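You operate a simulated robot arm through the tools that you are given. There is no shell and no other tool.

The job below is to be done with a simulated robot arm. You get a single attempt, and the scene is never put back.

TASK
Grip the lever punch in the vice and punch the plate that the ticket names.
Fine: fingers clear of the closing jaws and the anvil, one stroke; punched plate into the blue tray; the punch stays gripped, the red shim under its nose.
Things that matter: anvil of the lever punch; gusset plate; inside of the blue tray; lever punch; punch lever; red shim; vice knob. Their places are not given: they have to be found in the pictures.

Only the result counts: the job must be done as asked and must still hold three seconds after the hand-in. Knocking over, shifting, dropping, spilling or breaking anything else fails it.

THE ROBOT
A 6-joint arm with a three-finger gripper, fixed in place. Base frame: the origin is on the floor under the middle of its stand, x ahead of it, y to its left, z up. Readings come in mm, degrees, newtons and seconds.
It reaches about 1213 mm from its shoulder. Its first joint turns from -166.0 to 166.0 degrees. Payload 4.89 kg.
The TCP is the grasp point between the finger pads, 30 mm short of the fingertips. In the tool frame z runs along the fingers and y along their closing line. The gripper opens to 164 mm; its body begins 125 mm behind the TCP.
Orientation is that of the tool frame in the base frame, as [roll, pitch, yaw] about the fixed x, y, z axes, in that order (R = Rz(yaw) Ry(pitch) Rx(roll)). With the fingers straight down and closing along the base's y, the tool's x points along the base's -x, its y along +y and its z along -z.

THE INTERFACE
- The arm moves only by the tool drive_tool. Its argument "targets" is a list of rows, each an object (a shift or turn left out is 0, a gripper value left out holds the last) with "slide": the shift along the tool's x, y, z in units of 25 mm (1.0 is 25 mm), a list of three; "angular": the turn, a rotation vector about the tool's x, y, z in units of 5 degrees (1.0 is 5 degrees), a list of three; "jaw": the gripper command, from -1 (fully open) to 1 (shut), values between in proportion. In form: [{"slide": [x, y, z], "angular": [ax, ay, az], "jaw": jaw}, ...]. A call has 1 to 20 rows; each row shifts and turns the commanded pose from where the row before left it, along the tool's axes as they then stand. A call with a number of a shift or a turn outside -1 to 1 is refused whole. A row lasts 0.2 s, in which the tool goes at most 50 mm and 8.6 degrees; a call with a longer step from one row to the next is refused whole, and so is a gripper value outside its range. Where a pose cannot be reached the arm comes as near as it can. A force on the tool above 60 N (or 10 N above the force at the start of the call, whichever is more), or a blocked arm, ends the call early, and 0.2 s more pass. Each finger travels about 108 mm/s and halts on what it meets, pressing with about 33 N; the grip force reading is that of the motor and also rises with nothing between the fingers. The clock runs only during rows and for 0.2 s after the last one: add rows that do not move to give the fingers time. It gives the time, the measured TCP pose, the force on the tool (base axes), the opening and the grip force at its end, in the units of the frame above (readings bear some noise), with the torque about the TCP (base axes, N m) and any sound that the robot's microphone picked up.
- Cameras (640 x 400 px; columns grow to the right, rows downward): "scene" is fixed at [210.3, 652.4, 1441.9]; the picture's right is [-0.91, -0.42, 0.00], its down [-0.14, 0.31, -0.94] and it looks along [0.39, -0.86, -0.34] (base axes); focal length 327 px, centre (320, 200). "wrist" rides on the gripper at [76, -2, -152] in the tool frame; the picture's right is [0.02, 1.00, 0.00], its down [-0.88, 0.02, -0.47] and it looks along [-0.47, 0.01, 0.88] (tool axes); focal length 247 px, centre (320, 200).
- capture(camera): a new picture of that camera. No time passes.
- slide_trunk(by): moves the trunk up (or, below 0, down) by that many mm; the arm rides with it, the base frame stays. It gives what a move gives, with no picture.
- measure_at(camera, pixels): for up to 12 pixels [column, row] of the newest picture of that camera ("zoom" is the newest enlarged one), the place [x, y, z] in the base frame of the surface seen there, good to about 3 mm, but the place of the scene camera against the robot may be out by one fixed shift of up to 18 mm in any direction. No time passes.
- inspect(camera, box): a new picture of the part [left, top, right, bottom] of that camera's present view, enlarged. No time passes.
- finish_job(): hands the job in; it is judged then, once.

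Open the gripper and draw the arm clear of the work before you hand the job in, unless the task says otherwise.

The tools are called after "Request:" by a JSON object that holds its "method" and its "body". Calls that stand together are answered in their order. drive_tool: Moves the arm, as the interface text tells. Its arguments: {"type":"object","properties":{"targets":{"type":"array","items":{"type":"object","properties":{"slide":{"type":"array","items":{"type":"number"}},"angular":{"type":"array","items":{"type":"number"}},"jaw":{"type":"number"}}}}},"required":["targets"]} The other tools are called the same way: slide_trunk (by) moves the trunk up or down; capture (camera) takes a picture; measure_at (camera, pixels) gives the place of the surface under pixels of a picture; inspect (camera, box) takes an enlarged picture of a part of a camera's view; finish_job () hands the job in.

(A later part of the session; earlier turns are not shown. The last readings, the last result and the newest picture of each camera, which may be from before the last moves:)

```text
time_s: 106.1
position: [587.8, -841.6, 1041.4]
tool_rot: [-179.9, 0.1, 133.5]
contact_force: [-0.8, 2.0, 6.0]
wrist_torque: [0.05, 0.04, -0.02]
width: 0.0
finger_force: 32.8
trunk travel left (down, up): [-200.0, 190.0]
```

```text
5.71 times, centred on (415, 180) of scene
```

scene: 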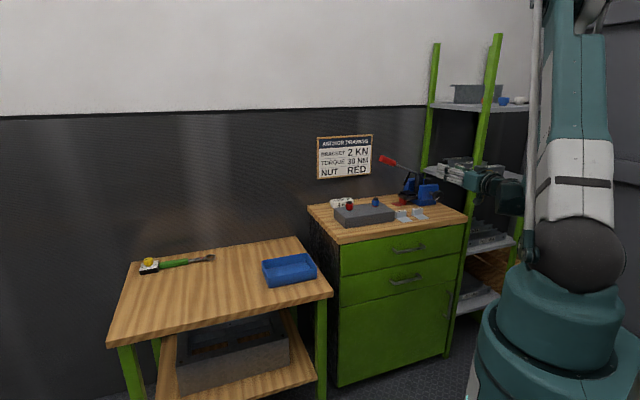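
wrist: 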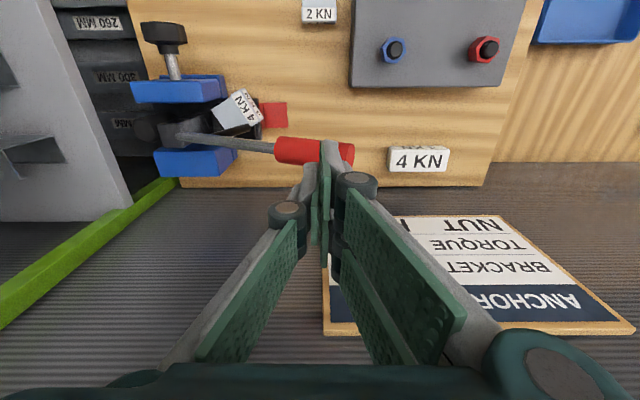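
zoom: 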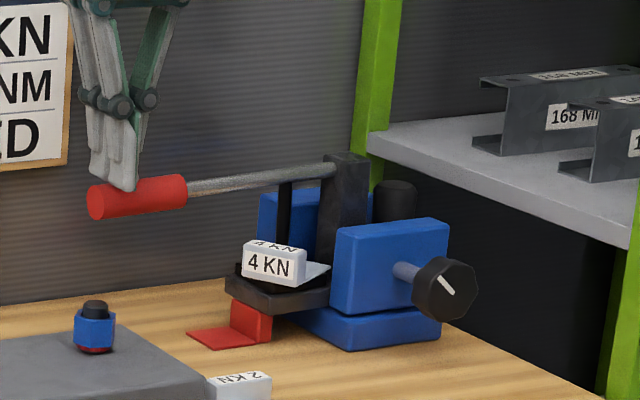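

The lever is just below level and the rod is vertical above the flat; force 6 N. I continue down.

Request:
{"method": "drive_tool", "body": {"targets": [{"slide": [0, 0, 0.3], "jaw": 1.0}, {"slide": [0, 0, 0.3]}, {"slide": [0, -0.03, 0.3]}]}}

Request:
{"method": "inspect", "body": {"camera": "scene", "box": [375, 145, 455, 215]}}

```text
time_s: 106.9
position: [588.4, -839.8, 1019.8]
tool_rot: [180.0, 0.0, 133.6]
contact_force: [20.5, 17.7, 27.6]
wrist_torque: [0.43, -0.22, 0.04]
width: 0.2
finger_force: 32.9
trunk travel left (down, up): [-200.0, 190.0]
```

```text
5.71 times, centred on (415, 180) of scene
```

zoom: 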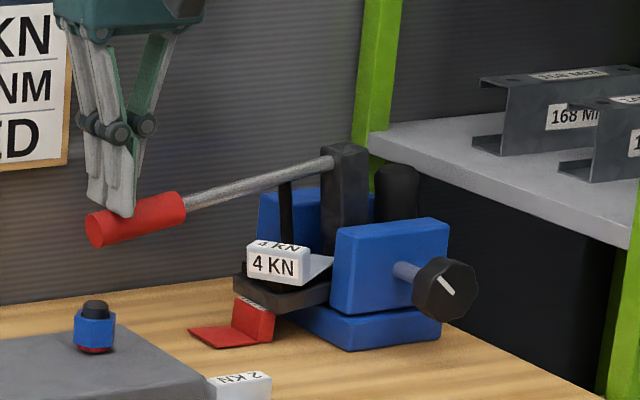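

The rod has met the plate (28 N), but the tail of the punch is lifting in the jaws — the dark rear cylinder rose from y≈182 to 165. I must not push further; I ease off slowly along the reverse path and check the plate.

Request:
{"method": "drive_tool", "body": {"targets": [{"slide": [0, 0.06, -0.15], "jaw": 1.0}, {"slide": [0, 0.02, -0.25]}, {"slide": [0, 0, -0.3]}]}}

Request:
{"method": "inspect", "body": {"camera": "scene", "box": [375, 145, 455, 215]}}

```text
time_s: 107.7
position: [589.7, -839.3, 1035.2]
tool_rot: [-180.0, 0.0, 133.5]
contact_force: [1.2, 0.0, 5.6]
wrist_torque: [-0.11, -0.02, 0.02]
width: 0.0
finger_force: 33.3
trunk travel left (down, up): [-200.0, 190.0]
```

```text
5.71 times, centred on (415, 180) of scene
```

zoom: 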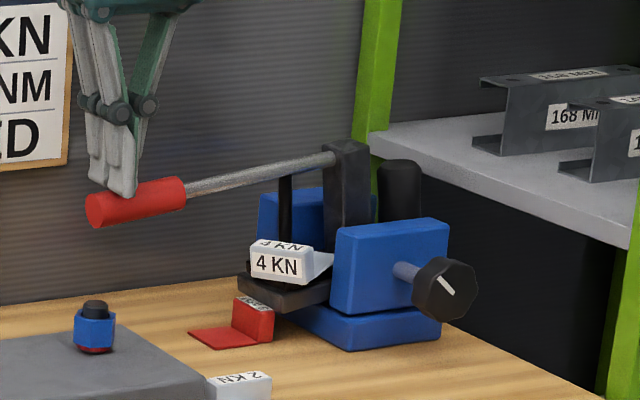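

The punch is still tilted with its nose pulled back off part of the shim. I raise further along the arc to unload the lever completely and look.

Request:
{"method": "drive_tool", "body": {"targets": [{"slide": [0, 0, -0.35], "jaw": 1.0}, {"slide": [0, -0.04, -0.35]}, {"slide": [0, -0.06, -0.4]}, {"slide": [0, -0.08, -0.4]}, {"slide": [0, -0.1, -0.5]}, {"slide": [0, -0.1, -0.6]}, {"slide": [0, 0, -0.8]}, {"slide": [0, 0, -0.8]}, {"slide": [0, 0, -0.8]}]}}

Request:
{"method": "capture", "body": {"camera": "wrist"}}

Request:
{"method": "inspect", "body": {"camera": "scene", "box": [375, 145, 455, 215]}}

Request:
{"method": "inspect", "body": {"camera": "wrist", "box": [130, 60, 360, 220]}}

```text
time_s: 109.7
position: [582.4, -848.1, 1160.2]
tool_rot: [-179.9, 0.2, 133.6]
contact_force: [-0.4, -0.8, -0.3]
wrist_torque: [0.1, 0.02, 0.01]
width: 0.2
finger_force: 33.1
trunk travel left (down, up): [-200.0, 190.0]
```

```text
taken
```

wrist: 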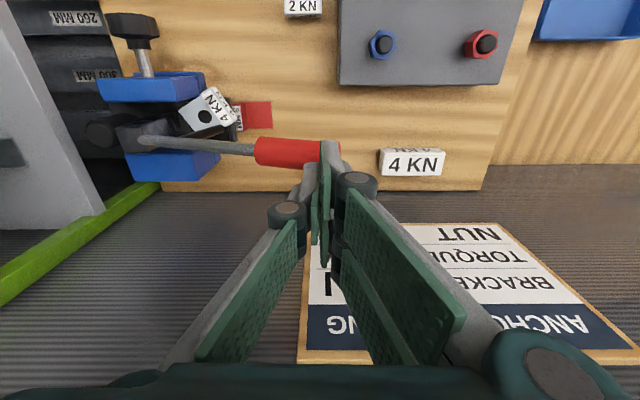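

```text
5.71 times, centred on (415, 180) of scene
```

zoom: 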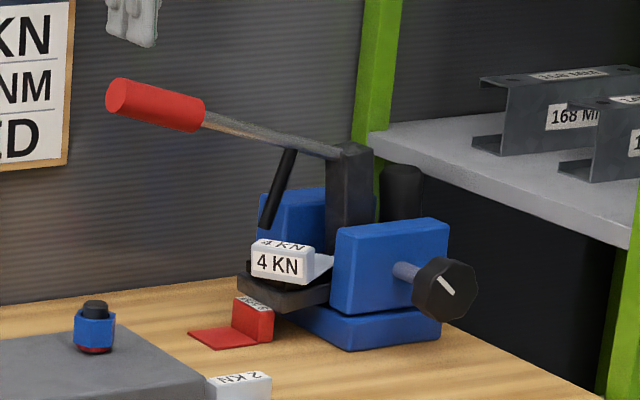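

```text
2.50 times, centred on (245, 140) of wrist
```

zoom: 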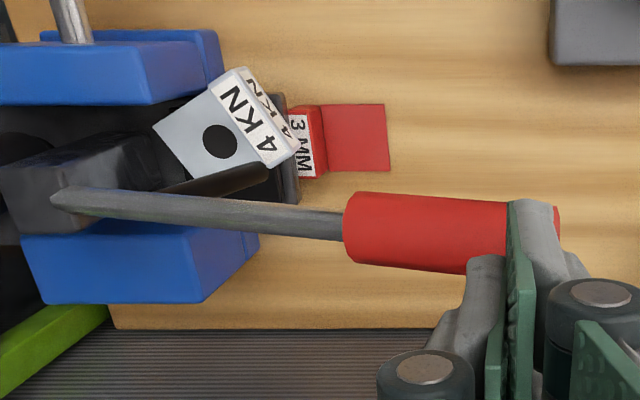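

The plate now shows a black hole, so it has been punched in one stroke. But the punch has tipped a little and its nose has drawn back from the red shim ("3 MM" is visible), which I'll have to put right afterwards. First I measure the plate's and punch's present poses.

Request:
{"method": "measure_at", "body": {"camera": "wrist", "pixels": [[212, 92], [223, 110], [228, 121], [218, 100], [190, 108], [205, 125], [205, 116], [233, 124], [242, 115], [258, 115], [215, 135], [175, 135]]}}

Request:
{"method": "inspect", "body": {"camera": "wrist", "box": [160, 70, 280, 170]}}

Request:
{"method": "measure_at", "body": {"camera": "scene", "pixels": [[403, 196], [408, 191], [405, 200], [402, 202], [400, 205], [417, 172], [421, 172], [428, 175], [418, 180], [436, 194], [390, 205], [407, 198]]}}

```text
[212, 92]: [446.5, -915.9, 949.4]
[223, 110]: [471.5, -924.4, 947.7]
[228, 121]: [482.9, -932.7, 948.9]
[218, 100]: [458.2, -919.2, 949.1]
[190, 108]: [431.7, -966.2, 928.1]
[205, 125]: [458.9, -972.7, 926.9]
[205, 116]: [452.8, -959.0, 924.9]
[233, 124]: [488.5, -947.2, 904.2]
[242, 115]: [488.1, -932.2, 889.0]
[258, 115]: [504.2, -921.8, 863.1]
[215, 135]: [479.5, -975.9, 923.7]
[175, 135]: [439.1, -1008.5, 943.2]
```

```text
4.00 times, centred on (220, 120) of wrist
```

zoom: 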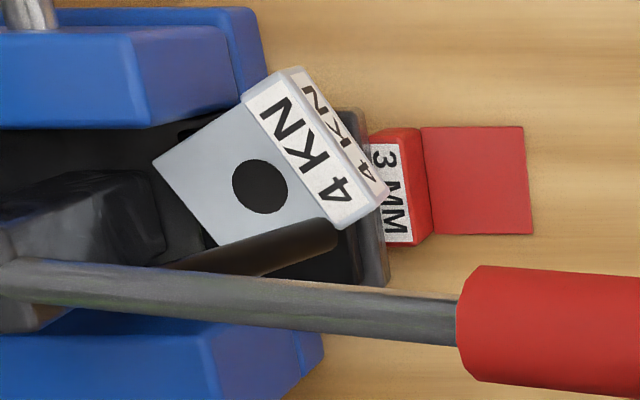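

```text
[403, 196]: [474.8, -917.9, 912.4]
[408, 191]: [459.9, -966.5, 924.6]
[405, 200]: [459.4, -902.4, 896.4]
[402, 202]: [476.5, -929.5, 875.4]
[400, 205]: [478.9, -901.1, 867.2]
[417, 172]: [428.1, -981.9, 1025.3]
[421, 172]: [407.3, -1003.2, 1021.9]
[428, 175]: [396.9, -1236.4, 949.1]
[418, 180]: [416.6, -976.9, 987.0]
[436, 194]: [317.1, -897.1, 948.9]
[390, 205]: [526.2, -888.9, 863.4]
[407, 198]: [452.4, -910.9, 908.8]
```

The plate's tab top is level at z≈949 and the flat's hole is visible; the punch is tipped about 5–6°. I measure the tab's top-face corners to regrip the plate and take it out.

Request:
{"method": "measure_at", "body": {"camera": "wrist", "pixels": [[203, 95], [210, 90], [228, 119], [223, 125], [213, 104], [216, 108], [207, 100], [221, 115], [182, 110], [200, 132], [235, 112], [198, 102]]}}

```text
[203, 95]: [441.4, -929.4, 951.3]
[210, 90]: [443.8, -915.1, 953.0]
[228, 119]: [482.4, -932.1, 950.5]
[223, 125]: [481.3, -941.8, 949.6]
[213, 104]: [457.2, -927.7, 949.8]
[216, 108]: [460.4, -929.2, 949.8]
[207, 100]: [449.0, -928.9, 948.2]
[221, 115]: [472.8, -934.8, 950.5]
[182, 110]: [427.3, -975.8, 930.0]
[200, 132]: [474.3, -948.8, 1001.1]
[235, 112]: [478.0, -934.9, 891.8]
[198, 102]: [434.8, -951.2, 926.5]
```

The tab centre is now at about (462,−930), top z≈951: it moved 13 mm along with the punch. I go back around to the leaning pre-grasp pose in front (yaw 163.6), as before.

Request:
{"method": "drive_tool", "body": {"targets": [{"slide": [0, 0, -1], "jaw": 1.0}, {"slide": [0.496, -0.869, 0]}, {"slide": [0.496, -0.869, 0]}, {"slide": [0.496, -0.869, 0]}, {"slide": [0.496, -0.869, 0]}, {"slide": [0.496, -0.869, 0]}, {"slide": [0.496, -0.869, 0]}, {"slide": [0.496, -0.869, 0]}, {"slide": [0.496, -0.869, 0]}, {"slide": [0.496, -0.869, 0]}, {"angular": [0, 0, -1], "jaw": 0.69}, {"angular": [0, 0, -1]}, {"angular": [0, 0, -1]}, {"angular": [0, 0, -1]}, {"angular": [0, 0, -1]}, {"angular": [0, 0, -1]}]}}

Request:
{"method": "drive_tool", "body": {"targets": [{"angular": [0, -1, 0], "jaw": 0.69}, {"angular": [0, -1, 0]}, {"angular": [0, -1, 0]}, {"angular": [0, -1, 0]}, {"angular": [0, -1, 0]}, {"angular": [0, -1, 0]}, {"angular": [0, -1, 0]}, {"angular": [0, -1, 0]}, {"angular": [0, -1, 0]}]}}

Request:
{"method": "capture", "body": {"camera": "wrist"}}

```text
time_s: 113.1
position: [363.9, -900.2, 1186.4]
tool_rot: [-180.0, 0.0, 163.6]
contact_force: [-0.7, 0.0, 0.3]
wrist_torque: [0.02, -0.01, -0.01]
width: 25.4
finger_force: 0.1
trunk travel left (down, up): [-200.0, 190.0]
```

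```text
time_s: 115.1
position: [363.9, -900.7, 1186.5]
tool_rot: [-179.9, 45.2, 163.6]
contact_force: [1.6, 0.4, -0.5]
wrist_torque: [-0.01, 0.03, -0.04]
width: 25.4
finger_force: 0.1
trunk travel left (down, up): [-200.0, 190.0]
```

```text
taken
```

wrist: 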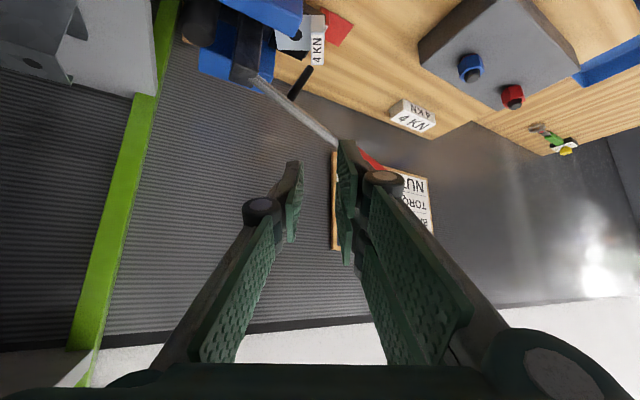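

The hand is leaning at z=1186 in front of the plate. I lower 132 mm to the start of the grasp line and look again.

Request:
{"method": "drive_tool", "body": {"targets": [{"slide": [0.747, 0, 0.747], "jaw": 0.69}, {"slide": [0.747, 0, 0.747]}, {"slide": [0.747, 0, 0.747]}, {"slide": [0.747, 0, 0.747]}, {"slide": [0.747, 0, 0.747]}]}}

Request:
{"method": "capture", "body": {"camera": "wrist"}}

Request:
{"method": "inspect", "body": {"camera": "wrist", "box": [250, 70, 370, 190]}}

```text
time_s: 116.3
position: [364.5, -900.0, 1053.0]
tool_rot: [180.0, 45.1, 163.5]
contact_force: [-0.3, 0.9, 0.5]
wrist_torque: [-0.05, 0.03, -0.05]
width: 25.4
finger_force: 0.0
trunk travel left (down, up): [-200.0, 190.0]
```

```text
taken
```

wrist: 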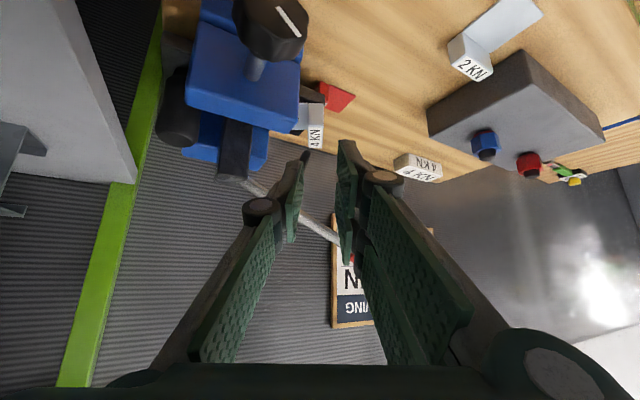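

```text
3.33 times, centred on (310, 130) of wrist
```

zoom: 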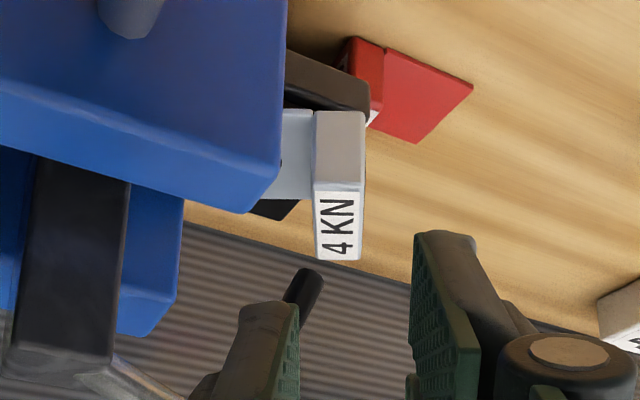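

I measure the tab from here to aim the grasp: top-face corners near (311,131), (320,131), (311,145), (320,145).

Request:
{"method": "measure_at", "body": {"camera": "wrist", "pixels": [[311, 131], [320, 131], [311, 145], [320, 145], [316, 138], [310, 115], [321, 115], [316, 122], [300, 120], [307, 158], [303, 152], [318, 110]]}}

```text
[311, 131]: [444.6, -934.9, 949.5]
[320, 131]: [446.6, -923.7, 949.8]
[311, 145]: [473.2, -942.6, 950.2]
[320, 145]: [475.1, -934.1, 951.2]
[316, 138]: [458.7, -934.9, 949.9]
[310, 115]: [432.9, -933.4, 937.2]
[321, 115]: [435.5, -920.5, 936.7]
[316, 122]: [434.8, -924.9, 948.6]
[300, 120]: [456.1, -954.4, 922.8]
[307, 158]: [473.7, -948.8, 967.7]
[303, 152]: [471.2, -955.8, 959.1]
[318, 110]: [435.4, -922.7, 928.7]
```

The tab centre works out at about (460.5,−935). I shift 6 mm sideways and advance most of the way along the fingers, then check before closing.

Request:
{"method": "drive_tool", "body": {"targets": [{"slide": [0, -0.244, 0], "jaw": 0.69}, {"slide": [0, 0, 1]}, {"slide": [0, 0, 1]}, {"slide": [0, 0, 1]}, {"slide": [0, 0, 0.8]}]}}

Request:
{"method": "capture", "body": {"camera": "wrist"}}

Request:
{"method": "inspect", "body": {"camera": "wrist", "box": [240, 80, 400, 240]}}

```text
time_s: 117.5
position: [425.5, -926.0, 986.9]
tool_rot: [-180.0, 45.0, 163.5]
contact_force: [-0.8, 0.4, 0.2]
wrist_torque: [0.0, -0.03, 0.0]
width: 25.6
finger_force: 0.1
trunk travel left (down, up): [-200.0, 190.0]
```

```text
taken
```

wrist: 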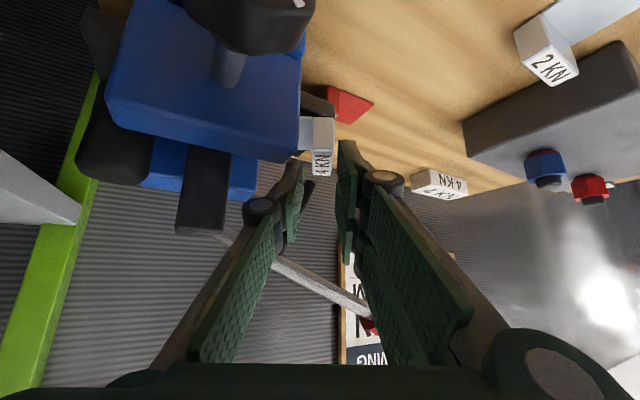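

```text
2.50 times, centred on (320, 160) of wrist
```

zoom: 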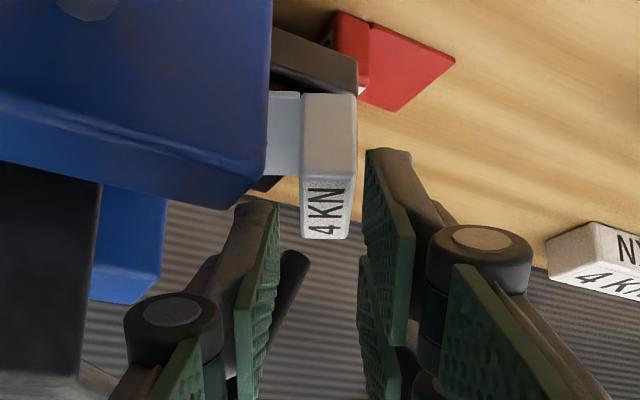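

The tab is centred between thumb and pair. I advance the last 24 mm and close on it.

Request:
{"method": "drive_tool", "body": {"targets": [{"slide": [0, 0.04, 0.5], "jaw": 0.69}, {"slide": [0, 0, 0.48]}, {"jaw": 1.0}, {"jaw": 1.0}, {"jaw": 1.0}]}}

Request:
{"method": "inspect", "body": {"camera": "wrist", "box": [240, 80, 400, 240]}}

Request:
{"method": "inspect", "body": {"camera": "scene", "box": [375, 145, 455, 215]}}

```text
time_s: 118.7
position: [441.9, -930.0, 969.0]
tool_rot: [180.0, 45.1, 163.5]
contact_force: [-0.3, -0.6, -0.3]
wrist_torque: [-0.01, -0.02, 0.03]
width: 17.1
finger_force: 32.9
trunk travel left (down, up): [-200.0, 190.0]
```

```text
2.50 times, centred on (320, 160) of wrist
```

zoom: 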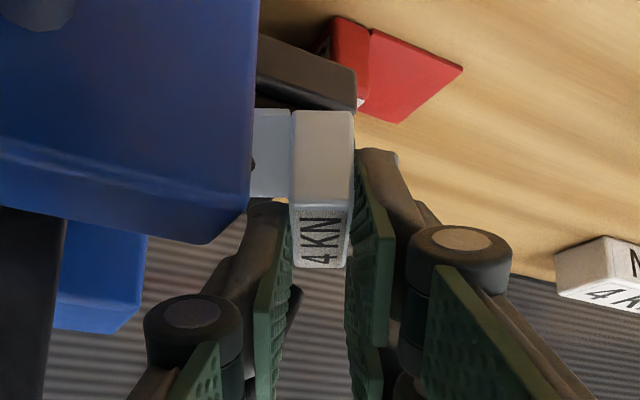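

```text
5.71 times, centred on (415, 180) of scene
```

zoom: 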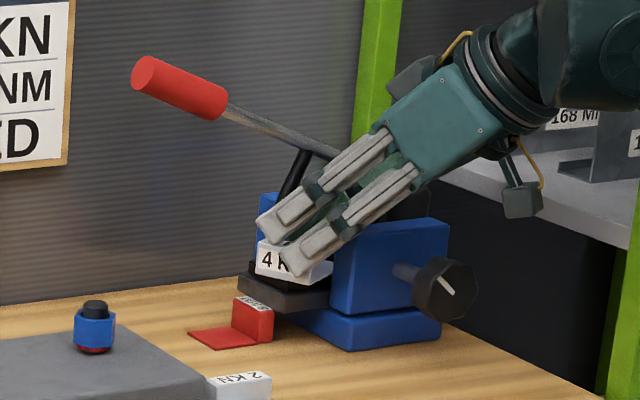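

The plate is held at 17.1 mm. I lift 1.5 mm, ease 6 mm toward the front to clear the rod, then slide the plate out along its outward direction.

Request:
{"method": "drive_tool", "body": {"targets": [{"slide": [-0.042, 0, -0.042], "jaw": 1.0}, {"slide": [0.17, 0, -0.17]}, {"slide": [0, 0.3, 0]}, {"slide": [0, 0.3, 0]}, {"slide": [0, 0.4, 0]}, {"slide": [0, 0.5, 0]}, {"slide": [0, 0.5, 0]}]}}

Request:
{"method": "capture", "body": {"camera": "wrist"}}

Request:
{"method": "inspect", "body": {"camera": "scene", "box": [375, 145, 455, 215]}}

```text
time_s: 120.3
position: [451.3, -878.2, 970.8]
tool_rot: [180.0, 45.0, 163.4]
contact_force: [-0.6, -0.8, -1.0]
wrist_torque: [0.02, -0.02, 0.04]
width: 17.4
finger_force: 33.1
trunk travel left (down, up): [-200.0, 190.0]
```

```text
taken
```

wrist: 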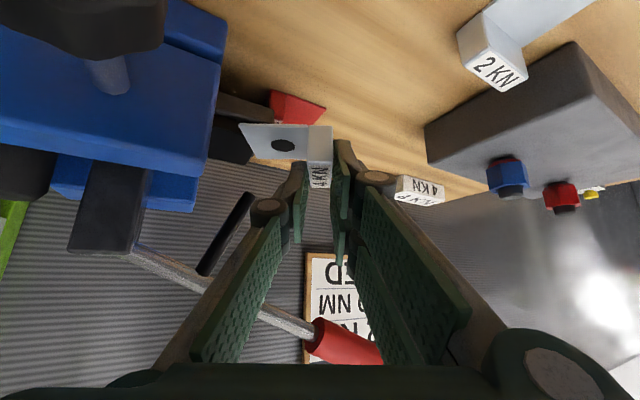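

```text
5.71 times, centred on (415, 180) of scene
```

zoom: 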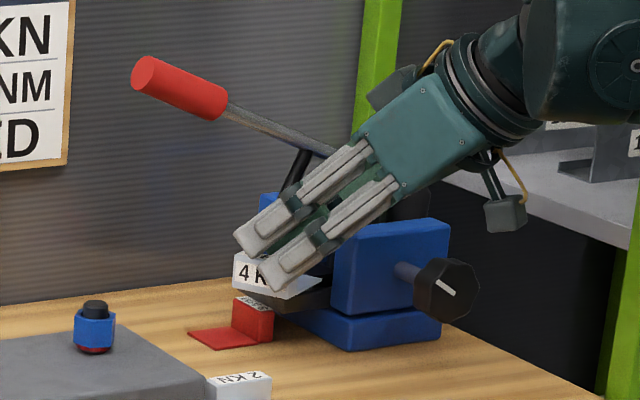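

The plate, with its hole, is clear of the anvil. I pull back 40 mm toward the front, then raise it well above everything.

Request:
{"method": "drive_tool", "body": {"targets": [{"slide": [0.566, 0, -0.566], "jaw": 1.0}, {"slide": [0.566, 0, -0.566]}, {"slide": [-0.8, 0, -0.8]}, {"slide": [-0.8, 0, -0.8]}, {"slide": [-0.8, 0, -0.8]}, {"slide": [-0.8, 0, -0.8]}, {"slide": [-0.8, 0, -0.8]}]}}

Request:
{"method": "capture", "body": {"camera": "scene"}}

Request:
{"method": "inspect", "body": {"camera": "scene", "box": [240, 230, 340, 310]}}

Request:
{"method": "measure_at", "body": {"camera": "scene", "pixels": [[290, 270], [265, 263], [311, 254], [270, 284], [315, 275], [275, 272], [300, 264], [290, 280], [245, 270], [325, 290], [290, 258], [305, 268]]}}

```text
time_s: 121.9
position: [414.4, -868.2, 1111.9]
tool_rot: [180.0, 45.1, 163.4]
contact_force: [-0.1, 0.1, 0.2]
wrist_torque: [0.07, 0.01, 0.1]
width: 17.3
finger_force: 33.2
trunk travel left (down, up): [-200.0, 190.0]
```

```text
taken
```

scene: 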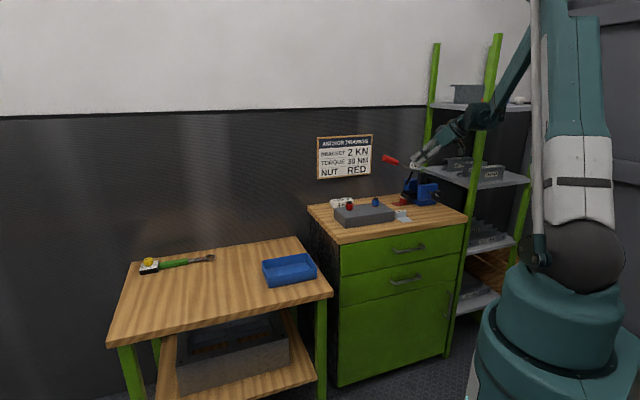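

```text
5.00 times, centred on (290, 270) of scene
```

zoom: 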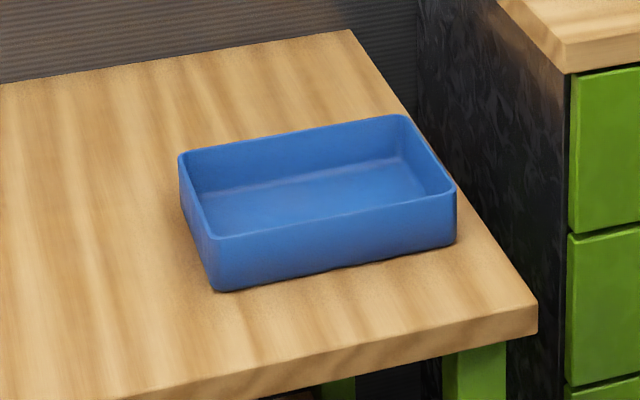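

```text
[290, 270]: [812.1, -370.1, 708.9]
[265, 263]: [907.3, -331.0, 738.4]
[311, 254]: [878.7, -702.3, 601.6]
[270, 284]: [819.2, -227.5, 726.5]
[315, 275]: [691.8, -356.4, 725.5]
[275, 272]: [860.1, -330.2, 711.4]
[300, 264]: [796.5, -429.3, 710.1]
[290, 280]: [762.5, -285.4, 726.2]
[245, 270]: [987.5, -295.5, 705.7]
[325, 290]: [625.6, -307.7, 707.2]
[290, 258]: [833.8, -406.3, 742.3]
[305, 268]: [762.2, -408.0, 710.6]
```

The plate is safely held high. The tray's interior shows around (288,267) in the scene view, near (815,−370,709). I swing the hand across toward it at a safe height in two calls.

Request:
{"method": "drive_tool", "body": {"targets": [{"slide": [-0.055, 0.95, 0.195], "jaw": 1.0}, {"slide": [-0.055, 0.95, 0.195]}, {"slide": [-0.055, 0.95, 0.195]}, {"slide": [-0.055, 0.95, 0.195]}, {"slide": [-0.055, 0.95, 0.195]}, {"slide": [-0.055, 0.95, 0.195]}, {"slide": [-0.055, 0.95, 0.195]}, {"slide": [-0.055, 0.95, 0.195]}, {"slide": [-0.055, 0.95, 0.195]}, {"slide": [-0.055, 0.95, 0.195]}, {"slide": [-0.055, 0.95, 0.195]}, {"slide": [-0.055, 0.95, 0.195]}, {"slide": [-0.055, 0.95, 0.195]}]}}

Request:
{"method": "drive_tool", "body": {"targets": [{"slide": [-0.055, 0.95, 0.195], "jaw": 1.0}, {"slide": [-0.055, 0.95, 0.195]}, {"slide": [-0.055, 0.95, 0.195]}, {"slide": [-0.055, 0.95, 0.195]}, {"slide": [-0.055, 0.95, 0.195]}, {"slide": [-0.055, 0.95, 0.195]}, {"slide": [-0.055, 0.95, 0.195]}, {"slide": [-0.055, 0.95, 0.195]}, {"slide": [-0.055, 0.95, 0.195]}, {"slide": [-0.055, 0.95, 0.195]}, {"slide": [-0.055, 0.95, 0.195]}, {"slide": [-0.055, 0.95, 0.195]}]}}

Request:
{"method": "capture", "body": {"camera": "wrist"}}

Request:
{"method": "capture", "body": {"camera": "scene"}}

```text
time_s: 124.7
position: [557.0, -588.2, 1080.2]
tool_rot: [-180.0, 45.0, 163.5]
contact_force: [-0.2, -0.4, -0.5]
wrist_torque: [0.09, -0.05, 0.02]
width: 17.1
finger_force: 33.3
trunk travel left (down, up): [-200.0, 190.0]
```

```text
time_s: 127.3
position: [690.4, -329.8, 1051.0]
tool_rot: [-179.9, 45.0, 163.4]
contact_force: [0.1, -0.5, -0.9]
wrist_torque: [0.06, 0.02, 0.08]
width: 17.2
finger_force: 33.7
trunk travel left (down, up): [-200.0, 190.0]
```

```text
taken
```

wrist: 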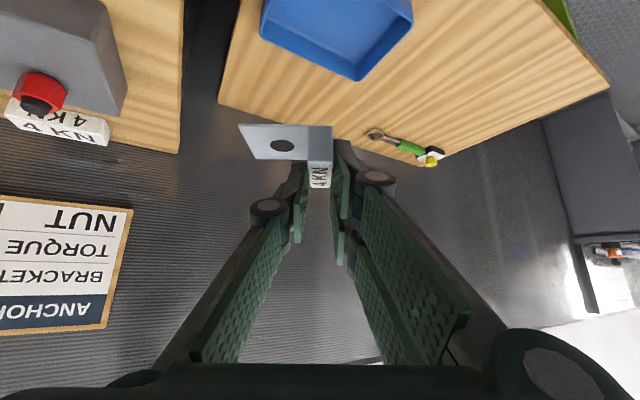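

```text
taken
```

scene: 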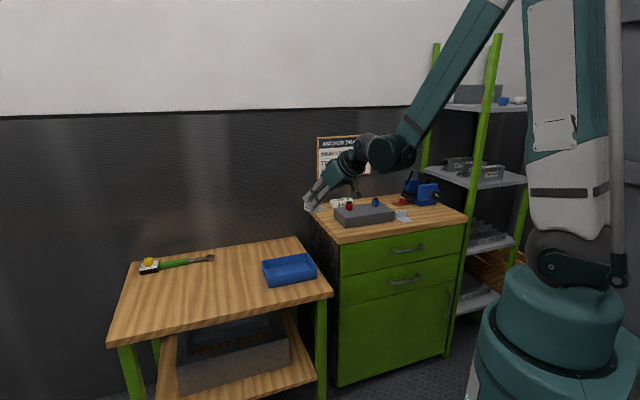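

The tray is visible at the top of the wrist view, around (335,35). I measure its interior and rims.

Request:
{"method": "inspect", "body": {"camera": "wrist", "box": [220, 0, 460, 130]}}

Request:
{"method": "measure_at", "body": {"camera": "wrist", "pixels": [[335, 20], [300, 15], [370, 15], [350, 50], [310, 40], [265, 36], [357, 78], [410, 20], [264, 5], [340, 35], [390, 8], [290, 5]]}}

```text
2.67 times, centred on (340, 65) of wrist
```

zoom: 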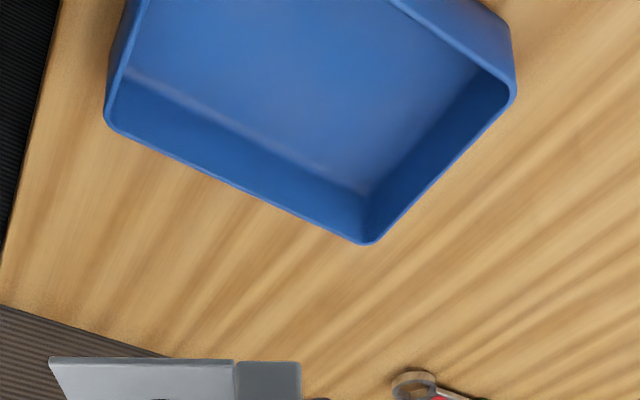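

```text
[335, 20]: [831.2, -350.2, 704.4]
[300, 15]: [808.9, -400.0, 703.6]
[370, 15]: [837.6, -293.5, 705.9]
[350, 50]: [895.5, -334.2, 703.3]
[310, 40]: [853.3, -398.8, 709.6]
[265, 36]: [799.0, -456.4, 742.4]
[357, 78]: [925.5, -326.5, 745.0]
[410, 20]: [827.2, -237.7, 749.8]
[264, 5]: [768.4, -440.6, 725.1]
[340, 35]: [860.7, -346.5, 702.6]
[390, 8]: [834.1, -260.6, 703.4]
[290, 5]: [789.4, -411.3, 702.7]
```

The tray's rim corners are at (799,−456), (925,−326) and (827,−238): about 181×132 mm, rim z≈745, floor z≈703, centre (813,−347). I turn the hand 25° about the vertical so it lies along the tray's short axis, then move over the tray at z≈900.

Request:
{"method": "drive_tool", "body": {"targets": [{"angular": [0.718, 0, 0.718], "jaw": 1.0}, {"angular": [0.718, 0, 0.718]}, {"angular": [0.718, 0, 0.718]}, {"angular": [0.718, 0, 0.718]}, {"angular": [0.718, 0, 0.718]}]}}

```text
time_s: 128.5
position: [690.1, -328.5, 1051.6]
tool_rot: [179.9, 45.1, 138.0]
contact_force: [0.9, -0.6, -0.6]
wrist_torque: [0.08, -0.02, 0.03]
width: 17.0
finger_force: 32.9
trunk travel left (down, up): [-200.0, 190.0]
```

Orientation set (yaw 138). I move over the tray, ending at about (819,−333,850).

Request:
{"method": "drive_tool", "body": {"targets": [{"slide": [0.291, 0.33, 0.85], "jaw": 1.0}, {"slide": [0.291, 0.33, 0.85]}, {"slide": [0.291, 0.33, 0.85]}, {"slide": [0.291, 0.33, 0.85]}, {"slide": [0.291, 0.33, 0.85]}, {"slide": [0.291, 0.33, 0.85]}, {"slide": [0.291, 0.33, 0.85]}, {"slide": [0.291, 0.33, 0.85]}, {"slide": [0.291, 0.33, 0.85]}, {"slide": [0.291, 0.33, 0.85]}]}}

Request:
{"method": "capture", "body": {"camera": "wrist"}}

Request:
{"method": "inspect", "body": {"camera": "scene", "box": [230, 200, 370, 310]}}

```text
time_s: 130.7
position: [817.1, -334.7, 849.9]
tool_rot: [-180.0, 45.1, 138.1]
contact_force: [-1.0, 0.1, 0.1]
wrist_torque: [0.03, -0.03, 0.03]
width: 17.1
finger_force: 32.9
trunk travel left (down, up): [-200.0, 190.0]
```

```text
taken
```

wrist: 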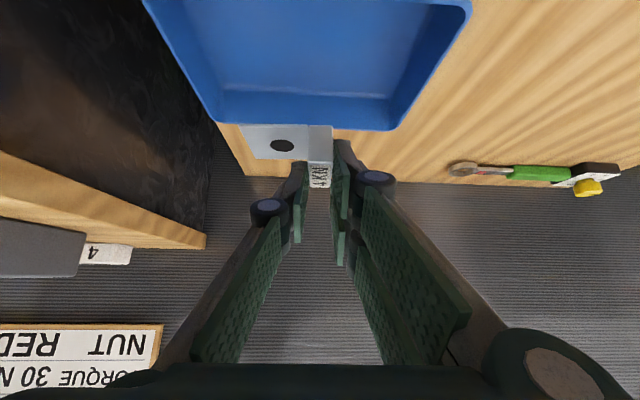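

```text
3.64 times, centred on (300, 255) of scene
```

zoom: 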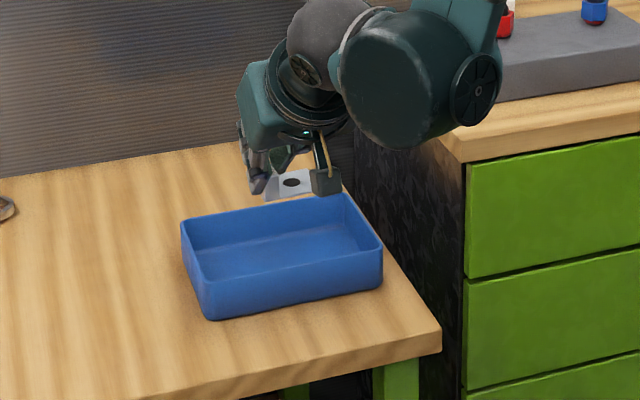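

I verify the tray from this closer view before lowering.

Request:
{"method": "measure_at", "body": {"camera": "wrist", "pixels": [[310, 50], [230, 85], [390, 85], [210, 30], [430, 30], [222, 118], [395, 126], [150, 5], [468, 10], [310, 90], [285, 145], [320, 150]]}}

```text
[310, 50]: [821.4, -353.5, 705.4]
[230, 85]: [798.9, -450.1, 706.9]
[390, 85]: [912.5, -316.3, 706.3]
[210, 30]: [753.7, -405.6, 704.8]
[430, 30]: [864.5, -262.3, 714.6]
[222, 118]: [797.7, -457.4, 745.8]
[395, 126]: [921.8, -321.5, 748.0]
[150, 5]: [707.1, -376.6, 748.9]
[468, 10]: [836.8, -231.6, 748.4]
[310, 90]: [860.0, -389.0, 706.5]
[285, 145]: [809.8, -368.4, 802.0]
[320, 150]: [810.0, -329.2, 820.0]
```

The tray centre is (816,−347) with floor z≈705, and the plate's underside is about 51 mm below TCP. I centre slightly and lower until about 4 mm above the floor.

Request:
{"method": "drive_tool", "body": {"targets": [{"slide": [-0.06, 0.165, 0.06], "jaw": 1.0}, {"slide": [0.5, 0, 0.5]}, {"slide": [0.5, 0, 0.5]}, {"slide": [0.5, 0, 0.5]}, {"slide": [0.5, 0, 0.5]}, {"slide": [0.5, 0, 0.5]}]}}

Request:
{"method": "capture", "body": {"camera": "wrist"}}

Request:
{"method": "inspect", "body": {"camera": "scene", "box": [230, 200, 370, 310]}}

```text
time_s: 132.1
position: [844.5, -338.2, 780.3]
tool_rot: [179.9, 44.9, 138.1]
contact_force: [0.0, 0.5, 0.2]
wrist_torque: [0.02, -0.02, 0.01]
width: 17.3
finger_force: 32.7
out of reach, approached as far as the arm can: row 4, 5, 6
trunk travel left (down, up): [-200.0, 190.0]
```

```text
taken
```

wrist: 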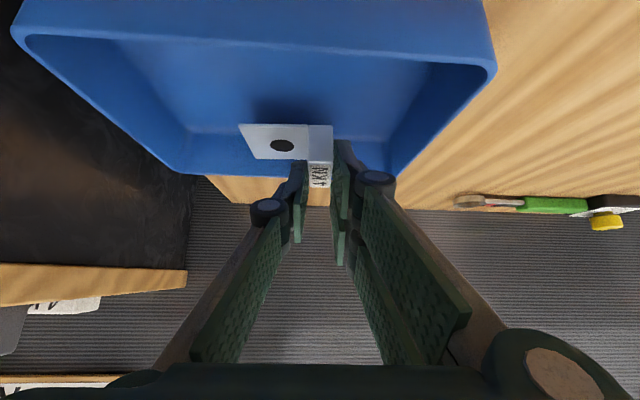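

```text
3.64 times, centred on (300, 255) of scene
```

zoom: 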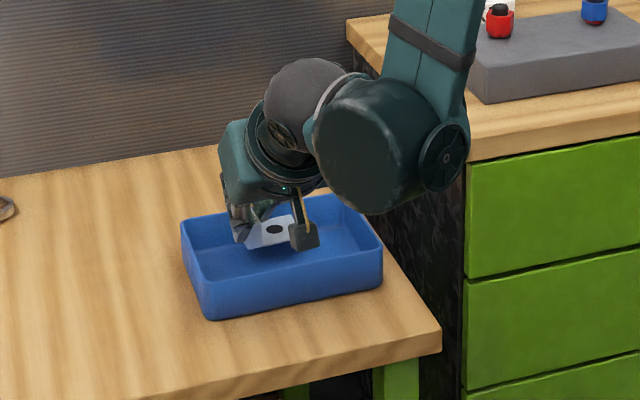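

The arm ran to the end of its reach and drifted 20 mm outward, with no contact yet. I shift back inward, then use the trunk to lower the rest.

Request:
{"method": "drive_tool", "body": {"targets": [{"slide": [0.28, -0.2, -0.28], "jaw": 1.0}, {"slide": [0.28, -0.2, -0.28]}]}}

Request:
{"method": "slide_trunk", "body": {"by": -15}}

Request:
{"method": "capture", "body": {"camera": "wrist"}}

```text
time_s: 132.7
position: [836.4, -336.1, 791.0]
tool_rot: [-179.9, 44.8, 138.1]
contact_force: [0.6, -0.6, -0.7]
wrist_torque: [0.03, 0.04, 0.01]
width: 17.0
finger_force: 33.0
out of reach, approached as far as the arm can: row 1, 2
trunk travel left (down, up): [-200.0, 190.0]
```

```text
time_s: 133.3
position: [836.1, -336.6, 776.4]
tool_rot: [-179.8, 44.8, 138.1]
contact_force: [0.8, 0.3, -1.5]
wrist_torque: [0.0, -0.03, 0.01]
width: 17.3
finger_force: 33.2
trunk travel left (down, up): [-185.0, 205.0]
```

```text
taken
```

wrist: 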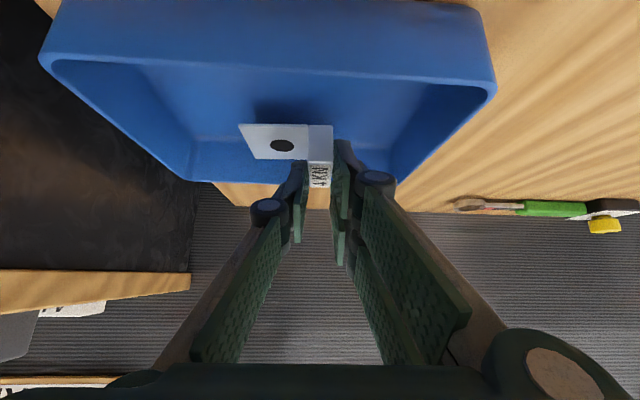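

The arm's own lower limit is in the way here, so I raise the hand 60 mm over the right spot and will then let the trunk do the lowering.

Request:
{"method": "drive_tool", "body": {"targets": [{"slide": [-0.44, -0.1, -0.69], "jaw": 1.0}, {"slide": [-0.44, -0.1, -0.69]}, {"slide": [-0.44, -0.1, -0.69]}]}}

```text
time_s: 134.1
position: [822.4, -335.3, 836.3]
tool_rot: [-180.0, 44.9, 138.1]
contact_force: [0.7, 0.4, -1.8]
wrist_torque: [0.0, 0.02, -0.06]
width: 17.4
finger_force: 33.1
trunk travel left (down, up): [-185.0, 205.0]
```

Now at (822.4,−335.3,836.3), exactly over the spot. I lower the trunk 72 mm to bring the plate to about 8 mm above the tray floor.

Request:
{"method": "slide_trunk", "body": {"by": -72}}

Request:
{"method": "capture", "body": {"camera": "wrist"}}

Request:
{"method": "inspect", "body": {"camera": "scene", "box": [230, 200, 370, 310]}}

```text
time_s: 135.2
position: [819.3, -335.0, 765.0]
tool_rot: [-180.0, 44.9, 138.1]
contact_force: [0.5, -0.2, -1.7]
wrist_torque: [0.01, 0.02, 0.01]
width: 17.3
finger_force: 33.5
trunk travel left (down, up): [-113.0, 277.0]
```

```text
taken
```

wrist: 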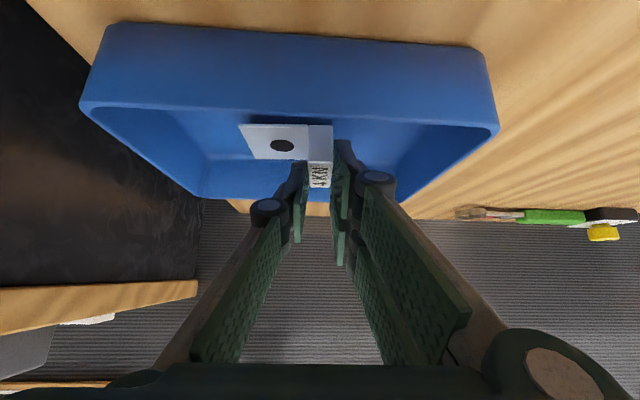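

```text
3.64 times, centred on (300, 255) of scene
```

zoom: 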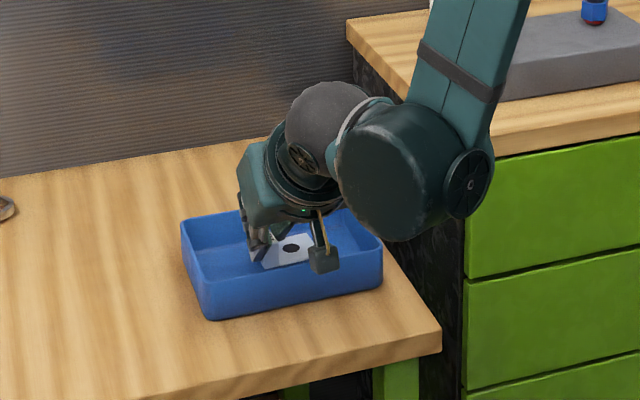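

The plate is inside the tray near the floor. I lower the trunk in small steps until contact.

Request:
{"method": "slide_trunk", "body": {"by": -6}}

Request:
{"method": "slide_trunk", "body": {"by": -2}}

```text
time_s: 135.8
position: [820.3, -334.8, 758.3]
tool_rot: [-179.9, 44.8, 138.1]
contact_force: [-0.6, -0.3, -1.6]
wrist_torque: [-0.01, -0.02, -0.01]
width: 17.2
finger_force: 33.3
trunk travel left (down, up): [-107.0, 283.0]
```

```text
time_s: 136.3
position: [820.9, -333.2, 755.8]
tool_rot: [-179.8, 44.8, 138.1]
contact_force: [-0.2, 0.0, -0.2]
wrist_torque: [0.01, -0.01, -0.02]
width: 17.3
finger_force: 33.5
trunk travel left (down, up): [-105.0, 285.0]
```

No contact yet at z≈756. I lower two more millimetres at a time.

Request:
{"method": "slide_trunk", "body": {"by": -2}}

Request:
{"method": "slide_trunk", "body": {"by": -1.5}}

```text
time_s: 136.8
position: [819.9, -334.7, 754.3]
tool_rot: [-179.9, 44.9, 138.1]
contact_force: [-0.6, -0.3, -0.6]
wrist_torque: [0.01, -0.01, 0.01]
width: 17.1
finger_force: 32.5
trunk travel left (down, up): [-103.0, 287.0]
```

```text
time_s: 137.3
position: [820.3, -335.3, 753.8]
tool_rot: [-179.9, 44.9, 138.2]
contact_force: [1.7, -1.3, 16.2]
wrist_torque: [-0.35, -0.52, -0.01]
width: 17.5
finger_force: 33.1
trunk travel left (down, up): [-102.0, 289.0]
```

Contact at 16 N. I open gently to about 30 mm.

Request:
{"method": "drive_tool", "body": {"targets": [{"jaw": 0.75}, {"jaw": 0.68}, {"jaw": 0.62}, {"jaw": 0.62}]}}

Request:
{"method": "slide_trunk", "body": {"by": 102}}

Request:
{"method": "capture", "body": {"camera": "wrist"}}

Request:
{"method": "inspect", "body": {"camera": "scene", "box": [230, 200, 370, 310]}}

```text
time_s: 138.3
position: [820.1, -333.5, 752.5]
tool_rot: [-179.8, 44.9, 138.1]
contact_force: [-0.9, -0.2, 0.0]
wrist_torque: [0.0, 0.0, 0.02]
width: 31.3
finger_force: 0.1
trunk travel left (down, up): [-102.0, 289.0]
```

```text
time_s: 139.7
position: [820.0, -334.0, 854.2]
tool_rot: [-179.9, 44.9, 138.1]
contact_force: [0.0, 0.2, 0.2]
wrist_torque: [0.02, 0.0, -0.01]
width: 31.0
finger_force: 0.0
trunk travel left (down, up): [-204.0, 187.0]
```

```text
taken
```

wrist: 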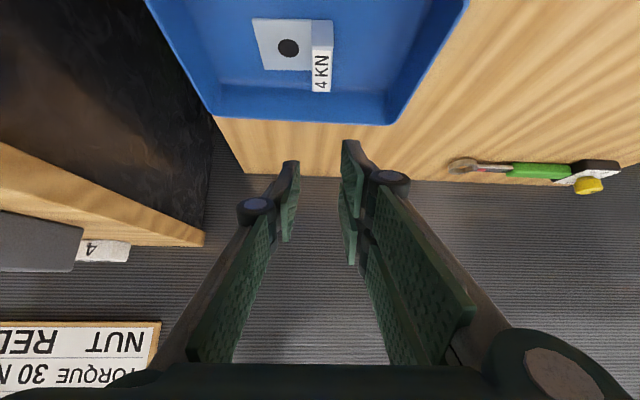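

```text
3.64 times, centred on (300, 255) of scene
```

zoom: 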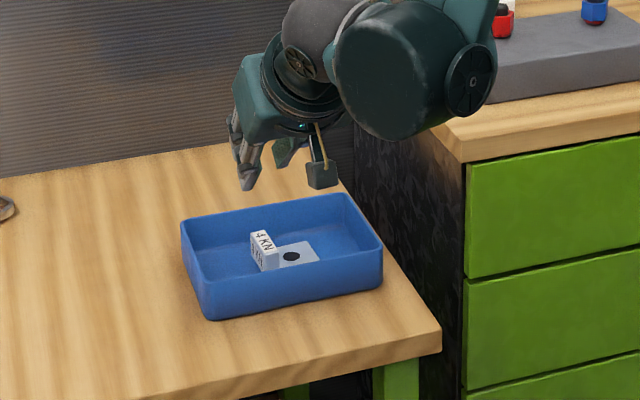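

The punched 4 KN plate lies flat in the blue tray at scene (292,268). Now I go back to put the punch right: first I raise the hand and swing back over the cabinet.

Request:
{"method": "drive_tool", "body": {"targets": [{"slide": [-0.9, 0, -0.9], "jaw": 0.62}, {"slide": [-0.9, 0, -0.9]}, {"slide": [-0.9, 0, -0.9]}, {"slide": [-0.9, 0, -0.9]}, {"slide": [-0.9, 0, -0.9]}, {"slide": [-0.9, 0, -0.9]}, {"slide": [-0.9, 0, -0.9]}, {"slide": [-0.9, 0, -0.9]}]}}

Request:
{"method": "drive_tool", "body": {"targets": [{"slide": [0, -0.98, 0], "jaw": 1.0}, {"slide": [0, -0.98, 0]}, {"slide": [0, -0.98, 0]}, {"slide": [0, -0.98, 0]}, {"slide": [0, -0.98, 0]}, {"slide": [0, -0.98, 0]}, {"slide": [0, -0.98, 0]}, {"slide": [0, -0.98, 0]}, {"slide": [0, -0.98, 0]}, {"slide": [0, -0.98, 0]}, {"slide": [0, -0.98, 0]}, {"slide": [0, -0.98, 0]}, {"slide": [0, -0.98, 0]}, {"slide": [0, -0.98, 0]}, {"slide": [0, -0.98, 0]}, {"slide": [0, -0.98, 0]}, {"slide": [0, -0.98, 0]}, {"slide": [0, -0.98, 0]}, {"slide": [0, -0.98, 0]}, {"slide": [0, -0.98, 0]}]}}

Request:
{"method": "drive_tool", "body": {"targets": [{"angular": [0, 1, 0], "jaw": 1.0}, {"angular": [0, 1, 0]}, {"angular": [0, 1, 0]}, {"angular": [0, 1, 0]}, {"angular": [0, 1, 0]}, {"angular": [0, 1, 0]}, {"angular": [0, 1, 0]}, {"angular": [0, 1, 0]}, {"angular": [0, 1, 0]}, {"angular": [0, 0, 0.9]}]}}

Request:
{"method": "capture", "body": {"camera": "wrist"}}

Request:
{"method": "inspect", "body": {"camera": "scene", "box": [375, 145, 455, 215]}}

```text
time_s: 141.5
position: [822.5, -334.0, 1109.3]
tool_rot: [-179.9, 44.9, 138.2]
contact_force: [0.5, 0.1, -1.0]
wrist_torque: [0.0, 0.06, -0.04]
width: 31.2
finger_force: 0.0
trunk travel left (down, up): [-204.0, 187.0]
```

```text
time_s: 145.7
position: [492.5, -698.8, 1110.1]
tool_rot: [-179.9, 44.9, 138.0]
contact_force: [0.6, 0.4, 0.9]
wrist_torque: [-0.04, 0.07, -0.05]
width: 0.0
finger_force: 32.8
trunk travel left (down, up): [-204.0, 187.0]
```

```text
time_s: 147.9
position: [494.4, -700.6, 1109.1]
tool_rot: [-179.8, -0.1, 133.6]
contact_force: [1.0, 0.1, -0.4]
wrist_torque: [0.08, 0.01, -0.01]
width: 0.1
finger_force: 32.9
trunk travel left (down, up): [-204.0, 187.0]
```

```text
taken
```

wrist: 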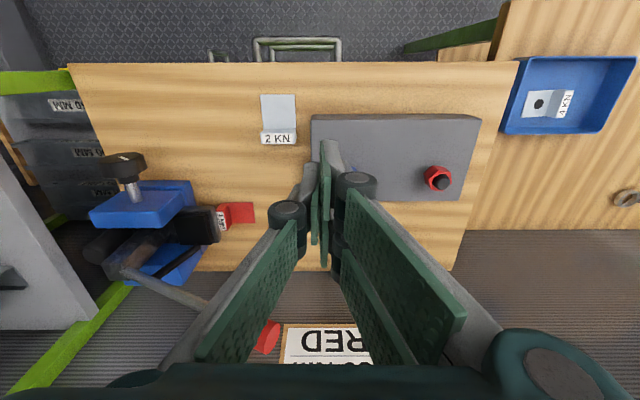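

```text
5.71 times, centred on (415, 180) of scene
```

zoom: 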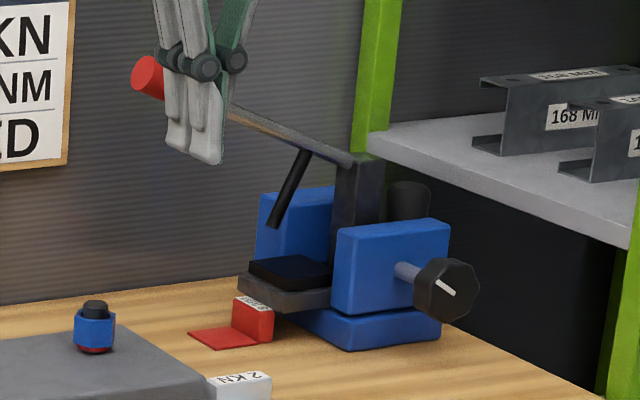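

The punch has settled level again but sits about 17 mm too far toward −u, with the shim's "3 MM" top exposed. I look closely at nose and shim from above.

Request:
{"method": "inspect", "body": {"camera": "wrist", "box": [80, 140, 280, 300]}}

Request:
{"method": "measure_at", "body": {"camera": "wrist", "pixels": [[215, 225], [217, 240], [222, 210], [227, 222], [240, 213], [222, 228], [195, 225], [205, 240], [125, 245], [110, 240], [140, 205], [165, 255]]}}

```text
2.50 times, centred on (180, 220) of wrist
```

zoom: 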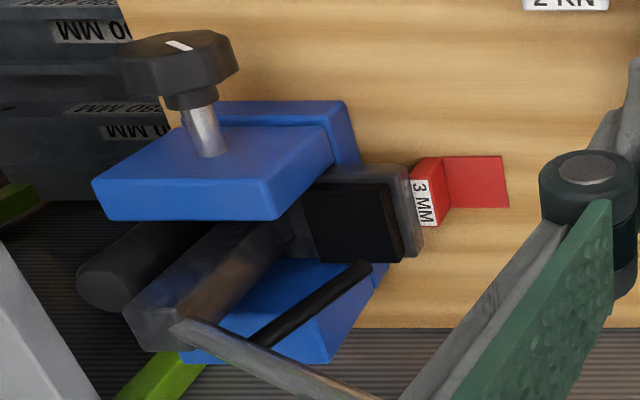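

```text
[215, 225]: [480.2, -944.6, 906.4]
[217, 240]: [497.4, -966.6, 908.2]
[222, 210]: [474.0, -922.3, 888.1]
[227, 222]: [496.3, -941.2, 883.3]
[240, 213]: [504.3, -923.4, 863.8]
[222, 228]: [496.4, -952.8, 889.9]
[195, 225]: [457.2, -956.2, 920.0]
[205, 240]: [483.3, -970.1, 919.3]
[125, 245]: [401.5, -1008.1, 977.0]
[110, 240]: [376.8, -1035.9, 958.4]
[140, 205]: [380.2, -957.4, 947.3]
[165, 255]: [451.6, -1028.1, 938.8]
```

The nose end is at u≈174 and the shim block now lies at about u=176–190, just off the nose, its top (889) level with the nose's underside (~890). I move to a level front view to measure nose and shim precisely.

Request:
{"method": "drive_tool", "body": {"targets": [{"slide": [0, -0.9, 0], "jaw": 1.0}, {"slide": [0, -0.9, 0]}, {"slide": [0, -0.9, 0]}, {"slide": [0, -0.9, 0]}, {"angular": [0, -1, 0]}, {"angular": [0, -1, 0]}, {"angular": [0, -1, 0]}, {"angular": [0, -1, 0]}, {"angular": [0, -1, 0]}, {"angular": [0, -1, 0]}, {"angular": [0, -1, 0]}, {"angular": [0, -1, 0]}, {"angular": [0, -1, 0]}, {"slide": [0.6, 0, 0.6]}, {"slide": [0.6, 0, 0.6]}, {"slide": [0.6, 0, 0.6]}, {"slide": [0.6, 0, 0.6]}, {"slide": [0.6, 0, 0.6]}]}}

Request:
{"method": "capture", "body": {"camera": "wrist"}}

Request:
{"method": "inspect", "body": {"camera": "wrist", "box": [160, 90, 320, 250]}}

```text
time_s: 151.7
position: [428.0, -761.8, 1003.7]
tool_rot: [-179.9, 45.0, 133.6]
contact_force: [-0.7, 1.3, 0.3]
wrist_torque: [-0.03, 0.01, -0.04]
width: 0.0
finger_force: 32.9
trunk travel left (down, up): [-204.0, 187.0]
```

```text
taken
```

wrist: 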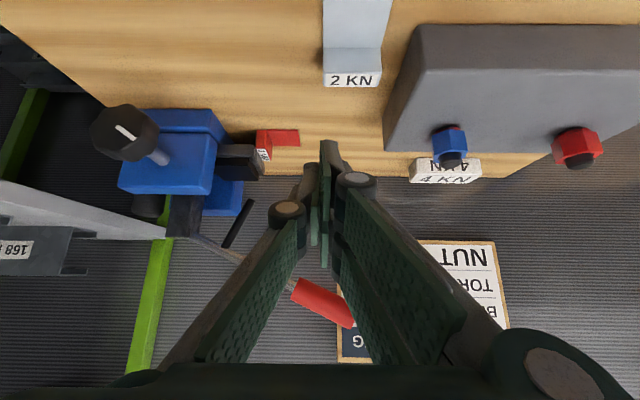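

```text
2.50 times, centred on (240, 170) of wrist
```

zoom: 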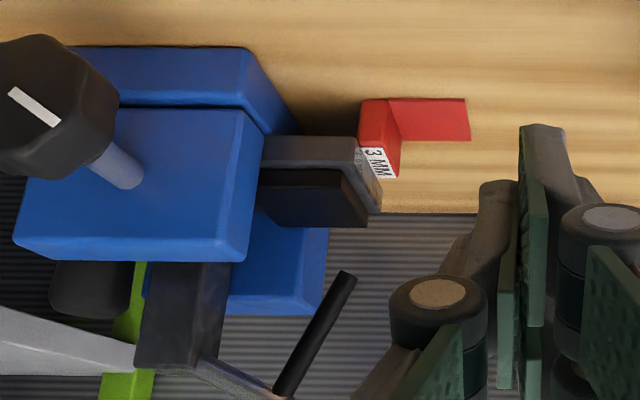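

I measure the shim block's face and top and the nose's end from this view.

Request:
{"method": "measure_at", "body": {"camera": "wrist", "pixels": [[258, 133], [265, 133], [258, 146], [265, 146], [261, 155], [268, 158], [271, 150], [290, 138], [251, 148], [253, 153], [262, 170], [257, 175]]}}

Request:
{"method": "inspect", "body": {"camera": "wrist", "box": [225, 115, 315, 190]}}

```text
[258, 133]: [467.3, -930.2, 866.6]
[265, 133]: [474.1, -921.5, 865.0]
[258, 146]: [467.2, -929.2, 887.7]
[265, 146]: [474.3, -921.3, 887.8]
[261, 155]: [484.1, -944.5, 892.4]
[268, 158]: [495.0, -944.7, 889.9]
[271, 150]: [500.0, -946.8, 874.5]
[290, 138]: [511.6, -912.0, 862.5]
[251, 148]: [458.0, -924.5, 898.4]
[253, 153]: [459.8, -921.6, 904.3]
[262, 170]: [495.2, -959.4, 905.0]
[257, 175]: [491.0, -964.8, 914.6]
```

```text
5.33 times, centred on (270, 152) of wrist
```

zoom: 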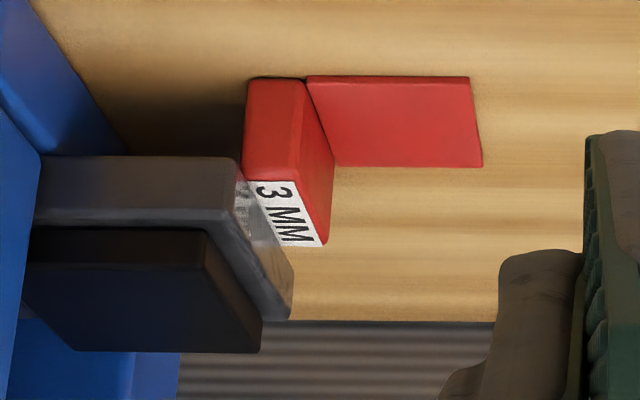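

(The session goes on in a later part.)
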